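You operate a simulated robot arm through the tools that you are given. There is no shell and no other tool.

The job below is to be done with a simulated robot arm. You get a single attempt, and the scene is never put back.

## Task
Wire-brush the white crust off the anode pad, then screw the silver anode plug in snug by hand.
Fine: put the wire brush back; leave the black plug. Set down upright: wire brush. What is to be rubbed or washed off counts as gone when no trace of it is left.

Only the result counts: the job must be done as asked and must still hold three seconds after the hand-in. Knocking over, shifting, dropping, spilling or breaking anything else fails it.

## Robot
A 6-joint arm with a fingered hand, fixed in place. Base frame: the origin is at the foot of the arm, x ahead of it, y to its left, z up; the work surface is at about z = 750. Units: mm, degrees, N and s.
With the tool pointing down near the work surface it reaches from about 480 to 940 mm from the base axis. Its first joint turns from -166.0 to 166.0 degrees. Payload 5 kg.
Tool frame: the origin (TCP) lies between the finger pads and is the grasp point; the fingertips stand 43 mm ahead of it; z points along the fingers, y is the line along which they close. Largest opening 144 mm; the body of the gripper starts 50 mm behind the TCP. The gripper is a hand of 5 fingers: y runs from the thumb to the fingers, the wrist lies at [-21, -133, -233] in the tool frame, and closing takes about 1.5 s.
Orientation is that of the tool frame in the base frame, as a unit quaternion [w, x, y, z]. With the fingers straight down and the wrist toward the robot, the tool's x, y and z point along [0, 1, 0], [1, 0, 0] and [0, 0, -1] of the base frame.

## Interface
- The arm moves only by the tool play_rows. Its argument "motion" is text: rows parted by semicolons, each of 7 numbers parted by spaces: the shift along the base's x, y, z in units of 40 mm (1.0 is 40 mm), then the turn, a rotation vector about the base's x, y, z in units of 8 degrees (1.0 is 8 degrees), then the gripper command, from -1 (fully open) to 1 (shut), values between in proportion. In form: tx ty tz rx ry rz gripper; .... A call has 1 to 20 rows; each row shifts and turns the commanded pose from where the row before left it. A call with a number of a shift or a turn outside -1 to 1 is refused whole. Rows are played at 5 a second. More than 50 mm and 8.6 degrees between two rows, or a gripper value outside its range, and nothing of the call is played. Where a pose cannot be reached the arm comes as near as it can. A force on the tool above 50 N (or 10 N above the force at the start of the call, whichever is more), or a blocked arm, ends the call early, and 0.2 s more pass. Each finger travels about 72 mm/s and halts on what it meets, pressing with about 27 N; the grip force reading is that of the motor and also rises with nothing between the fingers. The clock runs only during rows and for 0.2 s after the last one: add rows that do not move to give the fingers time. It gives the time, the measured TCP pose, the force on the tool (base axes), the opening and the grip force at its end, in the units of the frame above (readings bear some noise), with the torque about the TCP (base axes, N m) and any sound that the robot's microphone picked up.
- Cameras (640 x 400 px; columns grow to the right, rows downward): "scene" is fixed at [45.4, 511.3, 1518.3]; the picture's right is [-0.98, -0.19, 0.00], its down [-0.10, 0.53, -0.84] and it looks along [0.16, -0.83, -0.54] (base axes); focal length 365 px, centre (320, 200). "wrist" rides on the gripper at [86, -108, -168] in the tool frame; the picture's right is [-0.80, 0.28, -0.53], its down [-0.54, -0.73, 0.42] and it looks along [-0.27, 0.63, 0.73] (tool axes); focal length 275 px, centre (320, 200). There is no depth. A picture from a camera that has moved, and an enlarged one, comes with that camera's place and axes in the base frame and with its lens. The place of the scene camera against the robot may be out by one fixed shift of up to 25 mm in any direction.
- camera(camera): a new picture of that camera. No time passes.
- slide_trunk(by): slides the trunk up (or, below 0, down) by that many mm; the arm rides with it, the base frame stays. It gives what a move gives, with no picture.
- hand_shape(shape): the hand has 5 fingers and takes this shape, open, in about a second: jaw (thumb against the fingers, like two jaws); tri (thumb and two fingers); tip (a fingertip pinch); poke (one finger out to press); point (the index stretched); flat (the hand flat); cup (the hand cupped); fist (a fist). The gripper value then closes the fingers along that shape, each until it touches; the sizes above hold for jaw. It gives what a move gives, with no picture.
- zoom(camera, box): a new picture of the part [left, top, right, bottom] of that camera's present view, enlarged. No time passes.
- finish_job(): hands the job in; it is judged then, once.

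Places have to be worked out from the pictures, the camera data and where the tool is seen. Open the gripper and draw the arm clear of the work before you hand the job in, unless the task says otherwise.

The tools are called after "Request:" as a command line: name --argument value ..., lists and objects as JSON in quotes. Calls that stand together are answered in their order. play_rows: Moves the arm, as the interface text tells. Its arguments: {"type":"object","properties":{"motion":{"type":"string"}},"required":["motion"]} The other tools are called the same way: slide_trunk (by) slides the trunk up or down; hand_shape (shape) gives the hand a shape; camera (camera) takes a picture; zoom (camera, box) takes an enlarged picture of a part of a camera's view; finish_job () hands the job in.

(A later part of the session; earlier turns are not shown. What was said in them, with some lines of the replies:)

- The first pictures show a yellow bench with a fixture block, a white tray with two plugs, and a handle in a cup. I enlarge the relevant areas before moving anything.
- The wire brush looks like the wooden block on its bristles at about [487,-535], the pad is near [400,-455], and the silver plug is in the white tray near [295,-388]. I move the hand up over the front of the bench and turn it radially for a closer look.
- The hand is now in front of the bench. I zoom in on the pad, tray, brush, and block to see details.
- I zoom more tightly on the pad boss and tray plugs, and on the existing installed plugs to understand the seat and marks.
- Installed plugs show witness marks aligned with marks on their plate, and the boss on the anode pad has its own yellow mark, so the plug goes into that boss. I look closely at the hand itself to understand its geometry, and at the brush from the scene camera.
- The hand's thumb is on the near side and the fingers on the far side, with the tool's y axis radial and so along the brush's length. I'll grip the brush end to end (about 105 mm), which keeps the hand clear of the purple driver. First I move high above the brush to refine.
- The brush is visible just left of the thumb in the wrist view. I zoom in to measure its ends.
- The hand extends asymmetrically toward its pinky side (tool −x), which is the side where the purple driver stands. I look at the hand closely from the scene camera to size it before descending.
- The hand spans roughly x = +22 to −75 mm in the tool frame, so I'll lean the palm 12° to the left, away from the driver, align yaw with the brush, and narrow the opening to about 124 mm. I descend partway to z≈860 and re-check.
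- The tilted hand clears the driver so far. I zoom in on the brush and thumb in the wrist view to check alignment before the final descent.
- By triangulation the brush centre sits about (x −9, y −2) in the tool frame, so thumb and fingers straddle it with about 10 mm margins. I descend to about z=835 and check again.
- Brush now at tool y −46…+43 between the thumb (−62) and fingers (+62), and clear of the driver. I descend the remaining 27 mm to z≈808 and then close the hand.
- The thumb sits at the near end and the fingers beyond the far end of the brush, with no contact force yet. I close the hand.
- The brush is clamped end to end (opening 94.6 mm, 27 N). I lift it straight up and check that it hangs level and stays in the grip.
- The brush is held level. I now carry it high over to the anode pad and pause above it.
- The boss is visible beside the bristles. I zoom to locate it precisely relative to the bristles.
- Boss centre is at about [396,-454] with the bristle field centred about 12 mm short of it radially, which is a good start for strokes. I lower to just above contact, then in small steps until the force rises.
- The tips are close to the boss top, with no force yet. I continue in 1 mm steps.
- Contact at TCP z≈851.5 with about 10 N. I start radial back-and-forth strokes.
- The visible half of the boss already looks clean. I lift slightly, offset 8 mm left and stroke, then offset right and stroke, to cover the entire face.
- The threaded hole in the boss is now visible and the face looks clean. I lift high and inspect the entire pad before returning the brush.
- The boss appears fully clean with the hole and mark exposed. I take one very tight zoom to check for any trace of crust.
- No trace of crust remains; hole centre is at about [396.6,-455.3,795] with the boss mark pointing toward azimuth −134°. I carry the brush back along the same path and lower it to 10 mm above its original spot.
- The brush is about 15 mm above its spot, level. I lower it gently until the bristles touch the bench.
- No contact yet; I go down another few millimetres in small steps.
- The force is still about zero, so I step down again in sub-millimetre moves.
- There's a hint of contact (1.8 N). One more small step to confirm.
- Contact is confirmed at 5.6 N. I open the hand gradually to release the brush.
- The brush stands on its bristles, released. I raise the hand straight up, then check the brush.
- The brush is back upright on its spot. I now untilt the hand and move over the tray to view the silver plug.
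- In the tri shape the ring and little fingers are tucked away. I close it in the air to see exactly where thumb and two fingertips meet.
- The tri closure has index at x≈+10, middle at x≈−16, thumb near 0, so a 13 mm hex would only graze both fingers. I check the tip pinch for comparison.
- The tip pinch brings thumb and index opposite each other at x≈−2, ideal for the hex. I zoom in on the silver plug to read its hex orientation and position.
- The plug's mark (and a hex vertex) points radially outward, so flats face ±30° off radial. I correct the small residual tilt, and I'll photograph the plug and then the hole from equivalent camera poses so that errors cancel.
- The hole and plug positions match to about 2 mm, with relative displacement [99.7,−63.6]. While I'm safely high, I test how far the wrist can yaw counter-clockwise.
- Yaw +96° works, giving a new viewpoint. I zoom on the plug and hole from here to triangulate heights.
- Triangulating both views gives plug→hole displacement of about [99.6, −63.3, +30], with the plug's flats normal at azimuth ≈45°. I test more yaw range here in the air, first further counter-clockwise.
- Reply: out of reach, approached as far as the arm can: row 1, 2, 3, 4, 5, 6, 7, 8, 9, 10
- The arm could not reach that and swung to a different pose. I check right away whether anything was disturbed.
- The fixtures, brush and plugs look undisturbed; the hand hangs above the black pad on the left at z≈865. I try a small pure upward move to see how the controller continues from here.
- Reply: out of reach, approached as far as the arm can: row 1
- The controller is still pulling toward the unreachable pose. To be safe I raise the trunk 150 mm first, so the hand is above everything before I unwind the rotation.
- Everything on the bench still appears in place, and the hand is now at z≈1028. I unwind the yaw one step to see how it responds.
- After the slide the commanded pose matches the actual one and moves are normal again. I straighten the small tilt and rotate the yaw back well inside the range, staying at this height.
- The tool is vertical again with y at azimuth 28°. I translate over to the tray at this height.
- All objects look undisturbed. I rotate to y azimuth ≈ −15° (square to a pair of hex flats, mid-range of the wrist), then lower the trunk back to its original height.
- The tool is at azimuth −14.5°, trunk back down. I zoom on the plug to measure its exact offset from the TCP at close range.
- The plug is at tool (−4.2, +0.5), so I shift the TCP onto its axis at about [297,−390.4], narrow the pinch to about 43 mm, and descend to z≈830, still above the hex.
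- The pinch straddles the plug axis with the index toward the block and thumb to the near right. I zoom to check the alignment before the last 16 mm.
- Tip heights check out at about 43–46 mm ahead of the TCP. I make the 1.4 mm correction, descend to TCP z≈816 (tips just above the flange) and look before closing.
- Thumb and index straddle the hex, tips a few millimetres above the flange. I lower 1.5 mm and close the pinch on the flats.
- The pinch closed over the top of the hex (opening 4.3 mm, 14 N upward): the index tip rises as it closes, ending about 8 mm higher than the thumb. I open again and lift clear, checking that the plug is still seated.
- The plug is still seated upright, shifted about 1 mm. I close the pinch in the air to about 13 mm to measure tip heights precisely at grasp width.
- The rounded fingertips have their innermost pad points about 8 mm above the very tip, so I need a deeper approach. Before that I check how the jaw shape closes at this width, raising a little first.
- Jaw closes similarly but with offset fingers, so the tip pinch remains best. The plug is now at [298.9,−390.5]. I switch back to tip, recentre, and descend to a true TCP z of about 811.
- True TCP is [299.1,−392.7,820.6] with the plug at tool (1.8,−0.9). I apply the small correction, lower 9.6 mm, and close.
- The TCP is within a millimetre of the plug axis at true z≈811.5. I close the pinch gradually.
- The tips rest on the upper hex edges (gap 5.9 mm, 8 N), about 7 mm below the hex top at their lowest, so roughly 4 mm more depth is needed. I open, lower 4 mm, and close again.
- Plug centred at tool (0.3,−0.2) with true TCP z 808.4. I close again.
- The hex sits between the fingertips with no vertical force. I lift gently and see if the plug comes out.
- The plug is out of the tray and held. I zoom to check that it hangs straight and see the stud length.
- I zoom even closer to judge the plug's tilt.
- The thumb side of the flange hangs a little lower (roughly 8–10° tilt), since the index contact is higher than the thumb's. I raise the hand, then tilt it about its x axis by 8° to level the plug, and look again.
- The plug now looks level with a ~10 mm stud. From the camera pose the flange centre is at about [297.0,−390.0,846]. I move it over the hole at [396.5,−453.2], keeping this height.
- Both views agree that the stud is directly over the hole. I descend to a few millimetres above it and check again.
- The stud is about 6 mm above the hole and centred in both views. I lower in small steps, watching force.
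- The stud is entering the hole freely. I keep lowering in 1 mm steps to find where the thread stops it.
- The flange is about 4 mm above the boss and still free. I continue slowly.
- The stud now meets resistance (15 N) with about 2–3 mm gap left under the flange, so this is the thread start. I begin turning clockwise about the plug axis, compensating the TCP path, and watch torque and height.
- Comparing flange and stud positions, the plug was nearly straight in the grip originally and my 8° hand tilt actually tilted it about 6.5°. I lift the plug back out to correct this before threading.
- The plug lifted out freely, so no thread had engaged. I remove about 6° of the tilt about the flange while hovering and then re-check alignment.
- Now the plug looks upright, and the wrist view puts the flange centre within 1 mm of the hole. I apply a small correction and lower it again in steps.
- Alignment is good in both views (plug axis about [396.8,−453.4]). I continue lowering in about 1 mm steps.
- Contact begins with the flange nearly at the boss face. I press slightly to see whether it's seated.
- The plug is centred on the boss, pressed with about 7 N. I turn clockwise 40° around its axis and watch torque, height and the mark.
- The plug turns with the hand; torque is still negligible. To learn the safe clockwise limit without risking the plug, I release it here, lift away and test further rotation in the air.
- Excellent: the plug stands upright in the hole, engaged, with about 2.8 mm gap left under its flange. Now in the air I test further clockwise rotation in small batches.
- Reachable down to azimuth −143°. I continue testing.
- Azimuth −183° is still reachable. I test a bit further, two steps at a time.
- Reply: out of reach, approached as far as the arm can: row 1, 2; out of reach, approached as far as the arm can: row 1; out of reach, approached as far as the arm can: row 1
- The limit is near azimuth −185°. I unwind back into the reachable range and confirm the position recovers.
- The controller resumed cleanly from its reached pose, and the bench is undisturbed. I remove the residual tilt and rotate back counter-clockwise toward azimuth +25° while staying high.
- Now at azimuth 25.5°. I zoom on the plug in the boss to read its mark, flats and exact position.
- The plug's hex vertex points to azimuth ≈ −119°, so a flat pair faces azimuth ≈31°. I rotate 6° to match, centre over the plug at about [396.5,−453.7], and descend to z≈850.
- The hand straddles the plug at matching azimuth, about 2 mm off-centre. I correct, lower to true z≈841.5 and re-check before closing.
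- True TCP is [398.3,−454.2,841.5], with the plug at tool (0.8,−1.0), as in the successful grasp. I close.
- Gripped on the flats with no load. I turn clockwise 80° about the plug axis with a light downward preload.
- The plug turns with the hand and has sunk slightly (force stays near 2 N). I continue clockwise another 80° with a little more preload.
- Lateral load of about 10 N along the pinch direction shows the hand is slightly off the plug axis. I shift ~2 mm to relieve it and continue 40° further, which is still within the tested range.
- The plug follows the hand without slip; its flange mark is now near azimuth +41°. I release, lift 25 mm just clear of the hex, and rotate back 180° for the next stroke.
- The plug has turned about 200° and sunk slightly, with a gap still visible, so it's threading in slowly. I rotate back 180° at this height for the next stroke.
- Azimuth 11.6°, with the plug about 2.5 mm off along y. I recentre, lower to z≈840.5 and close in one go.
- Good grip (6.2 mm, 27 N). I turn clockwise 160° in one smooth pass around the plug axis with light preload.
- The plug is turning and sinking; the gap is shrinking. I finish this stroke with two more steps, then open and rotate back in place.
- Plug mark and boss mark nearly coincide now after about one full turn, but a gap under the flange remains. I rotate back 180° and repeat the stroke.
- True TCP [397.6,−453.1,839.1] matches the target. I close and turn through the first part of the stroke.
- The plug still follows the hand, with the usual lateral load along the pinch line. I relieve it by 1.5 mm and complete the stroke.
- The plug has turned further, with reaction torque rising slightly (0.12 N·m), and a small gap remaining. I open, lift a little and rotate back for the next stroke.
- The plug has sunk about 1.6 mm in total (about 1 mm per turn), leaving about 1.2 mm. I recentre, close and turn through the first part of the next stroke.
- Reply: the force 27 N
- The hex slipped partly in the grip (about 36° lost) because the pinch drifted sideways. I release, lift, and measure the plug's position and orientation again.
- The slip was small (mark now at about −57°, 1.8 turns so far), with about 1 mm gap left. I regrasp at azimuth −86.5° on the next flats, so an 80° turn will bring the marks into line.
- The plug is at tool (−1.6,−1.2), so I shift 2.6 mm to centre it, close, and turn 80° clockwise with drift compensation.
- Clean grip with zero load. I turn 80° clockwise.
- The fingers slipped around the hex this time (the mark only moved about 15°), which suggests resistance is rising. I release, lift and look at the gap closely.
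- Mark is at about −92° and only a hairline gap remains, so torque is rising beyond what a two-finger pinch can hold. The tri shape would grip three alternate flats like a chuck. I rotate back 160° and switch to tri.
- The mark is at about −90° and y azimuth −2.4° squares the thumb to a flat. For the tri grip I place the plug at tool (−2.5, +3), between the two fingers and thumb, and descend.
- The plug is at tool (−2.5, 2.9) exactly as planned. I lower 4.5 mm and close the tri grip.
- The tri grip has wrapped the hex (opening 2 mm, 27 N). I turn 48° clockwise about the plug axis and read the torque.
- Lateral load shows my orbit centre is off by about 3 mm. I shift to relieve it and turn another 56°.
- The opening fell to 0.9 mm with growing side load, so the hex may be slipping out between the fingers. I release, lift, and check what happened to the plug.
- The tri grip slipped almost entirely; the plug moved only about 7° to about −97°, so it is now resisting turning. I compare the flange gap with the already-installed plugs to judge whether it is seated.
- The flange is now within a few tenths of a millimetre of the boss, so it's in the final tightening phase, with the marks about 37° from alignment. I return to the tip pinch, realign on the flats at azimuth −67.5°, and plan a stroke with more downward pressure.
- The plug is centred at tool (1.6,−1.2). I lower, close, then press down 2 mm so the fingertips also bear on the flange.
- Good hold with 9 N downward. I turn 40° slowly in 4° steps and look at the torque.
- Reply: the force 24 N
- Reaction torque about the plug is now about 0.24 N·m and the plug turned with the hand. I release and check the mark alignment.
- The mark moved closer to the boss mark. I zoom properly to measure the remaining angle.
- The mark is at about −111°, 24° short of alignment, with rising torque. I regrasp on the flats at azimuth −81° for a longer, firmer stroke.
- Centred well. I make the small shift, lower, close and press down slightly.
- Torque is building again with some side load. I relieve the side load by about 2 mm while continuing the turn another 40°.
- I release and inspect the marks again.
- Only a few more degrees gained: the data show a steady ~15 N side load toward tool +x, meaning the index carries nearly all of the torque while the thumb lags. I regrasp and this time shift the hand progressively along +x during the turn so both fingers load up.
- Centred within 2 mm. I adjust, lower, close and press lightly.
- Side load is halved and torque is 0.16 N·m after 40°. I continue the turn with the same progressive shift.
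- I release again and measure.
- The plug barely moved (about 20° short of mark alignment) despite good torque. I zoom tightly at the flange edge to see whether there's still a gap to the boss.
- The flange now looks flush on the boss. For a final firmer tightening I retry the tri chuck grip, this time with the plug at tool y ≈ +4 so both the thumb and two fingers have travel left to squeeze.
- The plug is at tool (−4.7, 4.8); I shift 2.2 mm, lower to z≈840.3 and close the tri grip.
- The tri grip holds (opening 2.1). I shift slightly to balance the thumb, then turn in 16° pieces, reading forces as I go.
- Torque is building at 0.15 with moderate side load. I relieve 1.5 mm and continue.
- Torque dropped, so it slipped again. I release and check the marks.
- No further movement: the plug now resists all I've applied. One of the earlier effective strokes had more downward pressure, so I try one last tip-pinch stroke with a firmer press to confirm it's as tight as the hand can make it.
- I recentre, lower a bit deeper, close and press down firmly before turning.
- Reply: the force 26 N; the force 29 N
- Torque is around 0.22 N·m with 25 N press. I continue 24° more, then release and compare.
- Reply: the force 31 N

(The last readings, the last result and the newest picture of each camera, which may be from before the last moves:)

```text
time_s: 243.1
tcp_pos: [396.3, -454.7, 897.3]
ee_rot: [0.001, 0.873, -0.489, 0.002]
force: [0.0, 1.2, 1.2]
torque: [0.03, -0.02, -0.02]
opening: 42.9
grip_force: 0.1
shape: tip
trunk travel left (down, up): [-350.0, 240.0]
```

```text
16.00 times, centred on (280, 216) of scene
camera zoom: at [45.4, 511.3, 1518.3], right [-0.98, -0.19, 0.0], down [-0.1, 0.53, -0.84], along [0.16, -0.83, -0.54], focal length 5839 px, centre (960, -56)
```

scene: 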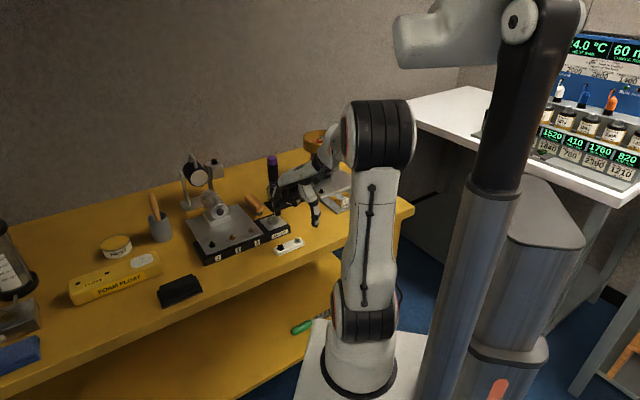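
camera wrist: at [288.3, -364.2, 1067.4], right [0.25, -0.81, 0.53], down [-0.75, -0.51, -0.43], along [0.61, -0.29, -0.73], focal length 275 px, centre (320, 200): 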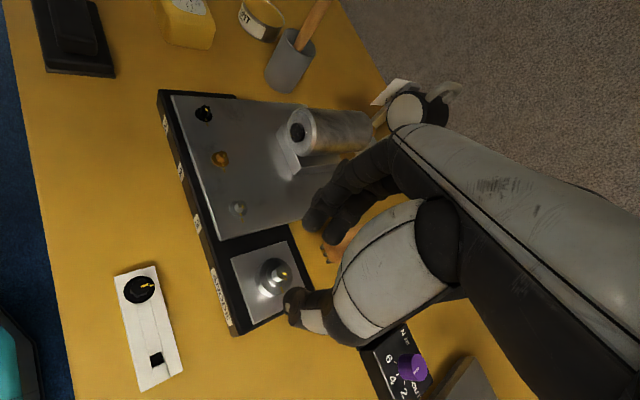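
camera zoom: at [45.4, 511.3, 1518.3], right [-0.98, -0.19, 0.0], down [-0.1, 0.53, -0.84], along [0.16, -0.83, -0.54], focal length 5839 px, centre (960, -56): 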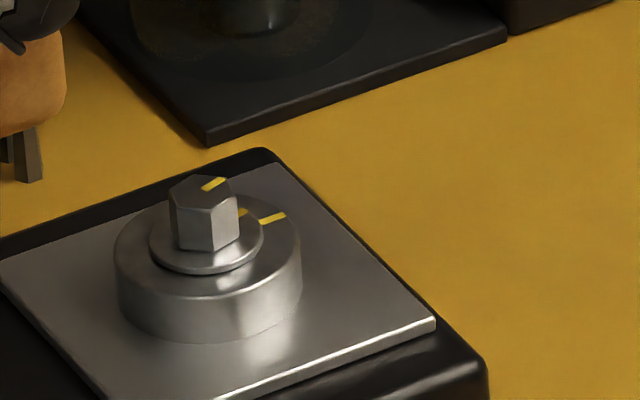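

Now 0.41 N·m was reached and the mark advanced to within about 16° of the boss mark. This firmer technique works, so I repeat it.

Request:
play_rows --motion "0 0 0 0 0 1 0.4; 0 0 0 0 0 1 0.4; 0 0 0 0 0 1 0.4; 0 0 0 0 0 1 0.4; 0 0 0 0 0 1 0.4; 0 0 0 0 0 1 0.4; 0 0 0 0 0 1 0.4; -0.02 0 -0.4 0 0 0.45 0.4; 0 0 -0.5 0 0 0 0.4; 0 0 -0.35 0 0 0 0.4; 0 0 0 0 0 0 0.4; 0 0 0 0 0 0 0.4"

Request:
zoom --camera "wrist" --box '[260, 210, 340, 310]'

```text
time_s: 245.7
tcp_pos: [396.0, -454.1, 845.3]
ee_rot: [0.0, 1.0, 0.009, 0.002]
force: [0.2, -0.7, 0.6]
torque: [0.01, 0.04, -0.01]
opening: 42.8
grip_force: 0.0
shape: tip
trunk travel left (down, up): [-350.0, 240.0]
```

```text
4.00 times, centred on (300, 260) of wrist
camera zoom: at [479.7, -345.5, 1013.2], right [-0.79, -0.3, 0.53], down [-0.56, 0.72, -0.42], along [-0.25, -0.63, -0.73], focal length 1101 px, centre (400, -40)
```

zoom: 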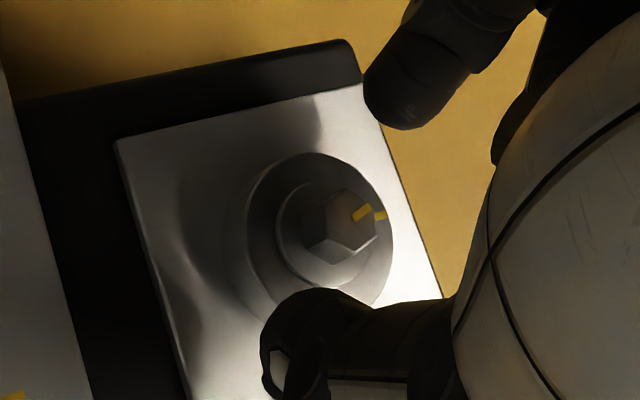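

I recentre, lower, close and press as before.

Request:
play_rows --motion "-0.02 0.036 -0.08 0 0 0 0.4; 0 0 -0.05 0 0 0 0.4; 0 0 -0.03 0 0 0 0.4; 0 0 0 0 0 0 0.4; 0 0 0 0 0 0 0.6; 0 0 0 0 0 0 0.7; 0 0 0 0 0 0 0.8; 0 0 0 0 0 0 1; 0 0 0 0 0 0 1; 0 0 0 0 0 0 1; 0 0 -0.04 0 0 0 1; 0 0 -0.03 0 0 0 1; 0 0 0 0 0 0 1"

Request:
play_rows --motion "0.004 0.001 0 0 0 -1 1; 0.004 0 0 0 0 -1 1; 0.004 -0.001 0 0 0 -1 1; 0.004 -0.002 0 0 0 -1 1; 0.005 -0.004 0 0 0 -1 1; 0.006 -0.006 0 0 0 -0.75 1; 0.006 -0.007 0 0 0 -0.75 1; 0.005 -0.008 0 0 0 -0.75 1; 0.004 -0.008 0 0 0 -0.75 1"

Request:
play_rows --motion "0.003 -0.009 0 0 0 -0.75 1; 0.002 -0.009 0 0 0 -0.75 1"

```text
time_s: 248.5
tcp_pos: [396.3, -454.4, 839.0]
ee_rot: [0.001, 1.0, 0.01, 0.002]
force: [-3.2, 0.2, 20.1]
torque: [-0.04, 0.16, -0.04]
opening: 9.7
grip_force: 26.8
shape: tip
trunk travel left (down, up): [-350.0, 240.0]
```

```text
time_s: 250.5
tcp_pos: [394.5, -453.8, 837.6]
ee_rot: [0.002, 0.853, -0.523, 0.001]
force: [-14.6, -7.1, 27.0]
torque: [-0.8, 1.08, 0.42]
opening: 8.4
grip_force: 27.1
shape: tip
trunk travel left (down, up): [-350.0, 240.0]
```

```text
time_s: 251.1
tcp_pos: [394.0, -456.5, 837.2]
ee_rot: [0.003, 0.794, -0.608, 0.003]
force: [-18.3, -6.8, 26.4]
torque: [-0.84, 1.32, 0.58]
opening: 8.6
grip_force: 26.8
shape: tip
trunk travel left (down, up): [-350.0, 240.0]
```

Torque climbed to about 0.55 N·m. I release and look at the marks.

Request:
play_rows --motion "0 0 0.06 0 0 0 1; 0 0 0 0 0 0 0.8; 0 0 0 0 0 0 0.6; 0 0 0 0 0 0 0.4; 0 0 0.2 0 0 0 0.4; 0 0 0.5 0 0 0 0.4; 0 0 0.7 0 0 0 0.4; 0 0 0 0 0 0 0.4; 0 0 0 0 0 0 0.4"

Request:
zoom --camera "wrist" --box '[250, 240, 300, 290]'

Request:
zoom --camera "scene" --box '[270, 208, 290, 224]'

```text
time_s: 253.1
tcp_pos: [396.8, -455.4, 896.1]
ee_rot: [0.0, 0.794, -0.608, 0.001]
force: [0.7, -0.4, 0.6]
torque: [0.02, 0.01, -0.01]
opening: 42.8
grip_force: 0.0
shape: tip
trunk travel left (down, up): [-350.0, 240.0]
```

```text
8.00 times, centred on (275, 265) of wrist
camera zoom: at [524.5, -510.4, 1062.9], right [-0.48, 0.7, 0.53], down [0.56, 0.71, -0.42], along [-0.67, 0.09, -0.73], focal length 2202 px, centre (680, -320)
```

zoom: 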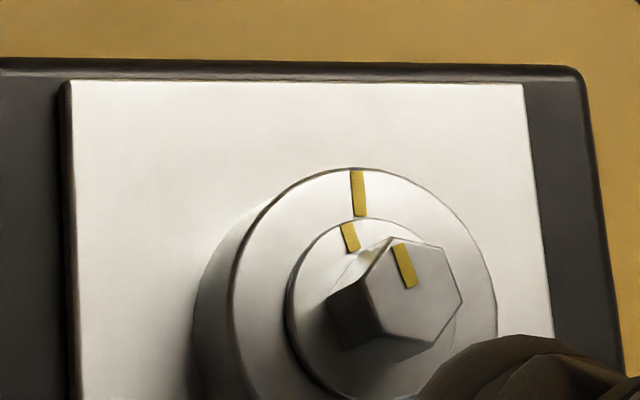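

```text
16.00 times, centred on (280, 216) of scene
camera zoom: at [45.4, 511.3, 1518.3], right [-0.98, -0.19, 0.0], down [-0.1, 0.53, -0.84], along [0.16, -0.83, -0.54], focal length 5839 px, centre (960, -56)
```

zoom: 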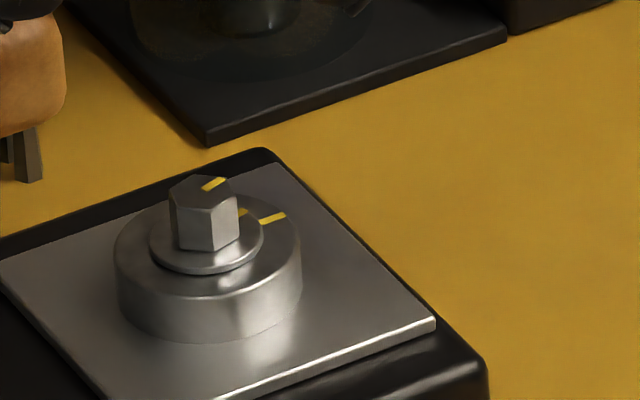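

Even 0.55 N·m moved it only about half a degree: the plug is seated hard and snug. I now raise the hand clear, rotate back to a relaxed orientation and withdraw.

Request:
play_rows --motion "0 0 0.6 0 0 0 -0.2; 0 0 0.8 0 0 0.5 -0.6; 0 0 0.8 0 0 1 -1; 0 0 0.7 0 0 1 -1; 0 0 0 0 0 1 -1; 0 0 0 0 0 1 -1; 0 0 0 0 0 1 -1; 0 0 0 0 0 1 -1; 0 0 0 0 0 1 -1; 0 0 0 0 0 1 -1; 0 0 0 0 0 1 -1; 0 0 0 0 0 1 -1; 0 0 0 0 0 1 -1; 0 0 0 0 0 1 -1; 0 0 0 0 0 1 -1; 0 0 0 0 0 1 -1; 0 0 0 0 0 1 -1; 0 0 0 0 0 0 -1"

Request:
camera --camera "wrist"

Request:
camera --camera "scene"

```text
time_s: 256.9
tcp_pos: [397.5, -455.5, 1011.7]
ee_rot: [0.0, 0.91, 0.416, 0.002]
force: [-0.3, 0.1, 0.2]
torque: [0.01, -0.06, 0.01]
opening: 143.6
grip_force: 0.0
shape: tip
trunk travel left (down, up): [-350.0, 240.0]
```

```text
taken
camera wrist: at [371.7, -321.2, 1178.3], right [-0.31, -0.79, 0.53], down [-0.9, 0.07, -0.43], along [0.3, -0.61, -0.73], focal length 275 px, centre (320, 200)
```

wrist: 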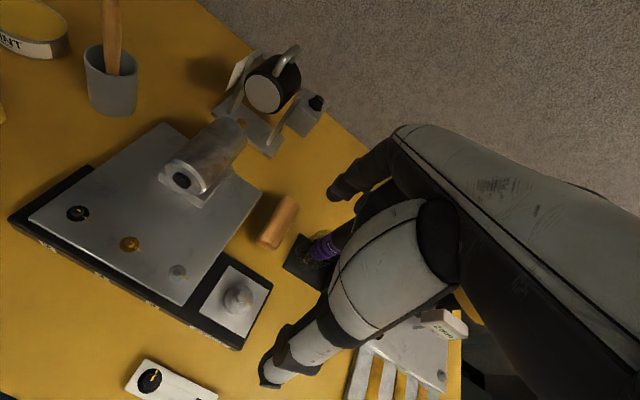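

```text
taken
```

scene: 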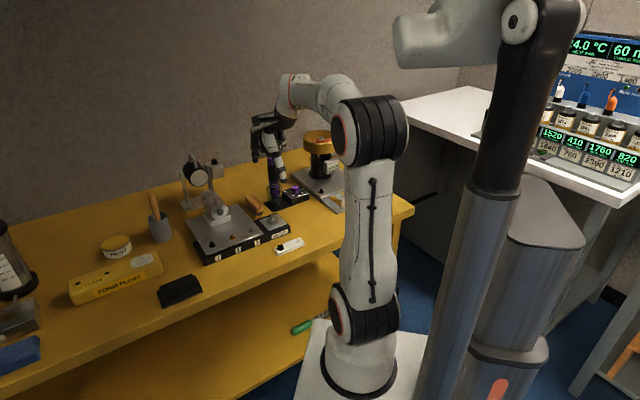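

Everything appears in place. I withdraw the open hand up and back toward the robot and take final close-ups.

Request:
play_rows --motion "0 0 0.7 0 0 0 -1; -0.3 0.3 0.7 0 0 0 -1; -0.6 0.6 0 0 0 0 -1; -0.6 0.6 0 0 0 0 -1; -0.5 0.5 0 0 0 0 -1; -0.2 0.2 0 0 0 0 -1; 0 0 0 0 0 0 -1; 0 0 0 0 0 0 -1"

Request:
zoom --camera "scene" --box '[235, 180, 315, 260]'

Request:
camera --camera "wrist"

Request:
zoom --camera "scene" --box '[130, 140, 330, 265]'

```text
time_s: 258.7
tcp_pos: [308.4, -366.9, 1065.9]
ee_rot: [-0.001, 0.91, 0.416, 0.001]
force: [0.1, 0.1, -1.2]
torque: [0.01, -0.03, 0.02]
opening: 143.9
grip_force: 0.1
shape: tip
trunk travel left (down, up): [-350.0, 240.0]
```

```text
5.00 times, centred on (275, 220) of scene
camera zoom: at [45.4, 511.3, 1518.3], right [-0.98, -0.19, 0.0], down [-0.1, 0.53, -0.84], along [0.16, -0.83, -0.54], focal length 1825 px, centre (545, 100)
```

zoom: 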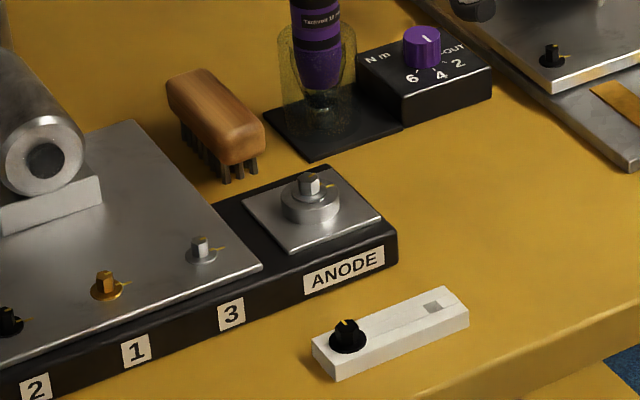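

```text
taken
camera wrist: at [283.5, -231.9, 1233.8], right [-0.31, -0.79, 0.53], down [-0.9, 0.07, -0.42], along [0.3, -0.61, -0.73], focal length 275 px, centre (320, 200)
```

wrist: 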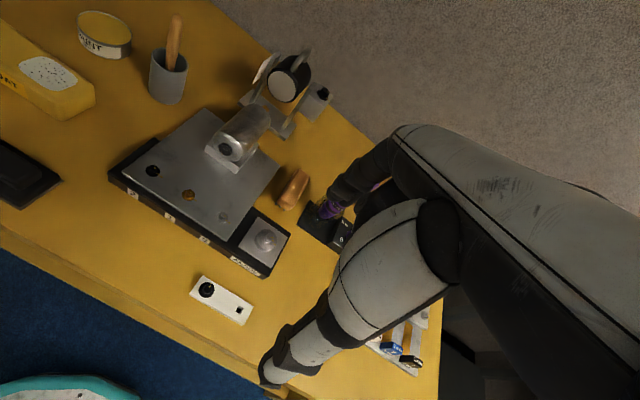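

```text
3.20 times, centred on (230, 202) of scene
camera zoom: at [45.4, 511.3, 1518.3], right [-0.98, -0.19, 0.0], down [-0.1, 0.53, -0.84], along [0.16, -0.83, -0.54], focal length 1168 px, centre (608, 192)
```

zoom: 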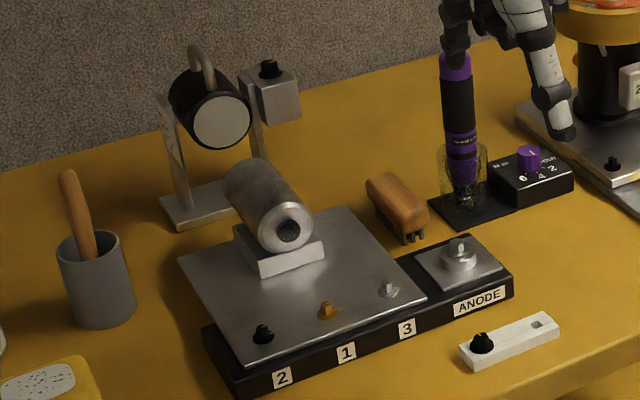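

The final pictures match the initial layout:
- The brush stands upright on its spot.
- The black plug is untouched in the tray.
- The pad is clean.
- The silver plug is seated snug in the boss.

The hand is open and clear, so I hand the job in.

Request:
finish_job

```text
The job is handed in.
```

The job is handed in: the white crust is off the anode pad and the silver plug is screwed in as tight as the hand could turn it. I haven't been told how it was judged.

- **Crust:** I brushed the pad in several passes. Close-up pictures showed no trace left before the plug went in.
- **Wire brush:** It is back on its original spot, standing upright on its bristles.
- **Silver plug:** It threaded in about two turns until the flange looked flush on the pad. The last turn took about 0.55 N·m and moved it only about half a degree.
- **Marks:** The yellow mark on the plug stops about 15° short of the mark on the pad, while the installed plugs line up exactly. I took this as normal for hand-tight, but nothing confirmed it.
- **Everything else:** The black plug was left in the tray. Early on, while I was testing how far the wrist could turn, the arm swung unexpectedly to the left over the bench. I saw nothing disturbed, and the final pictures match the starting layout.

The hand is open and clear of the work.
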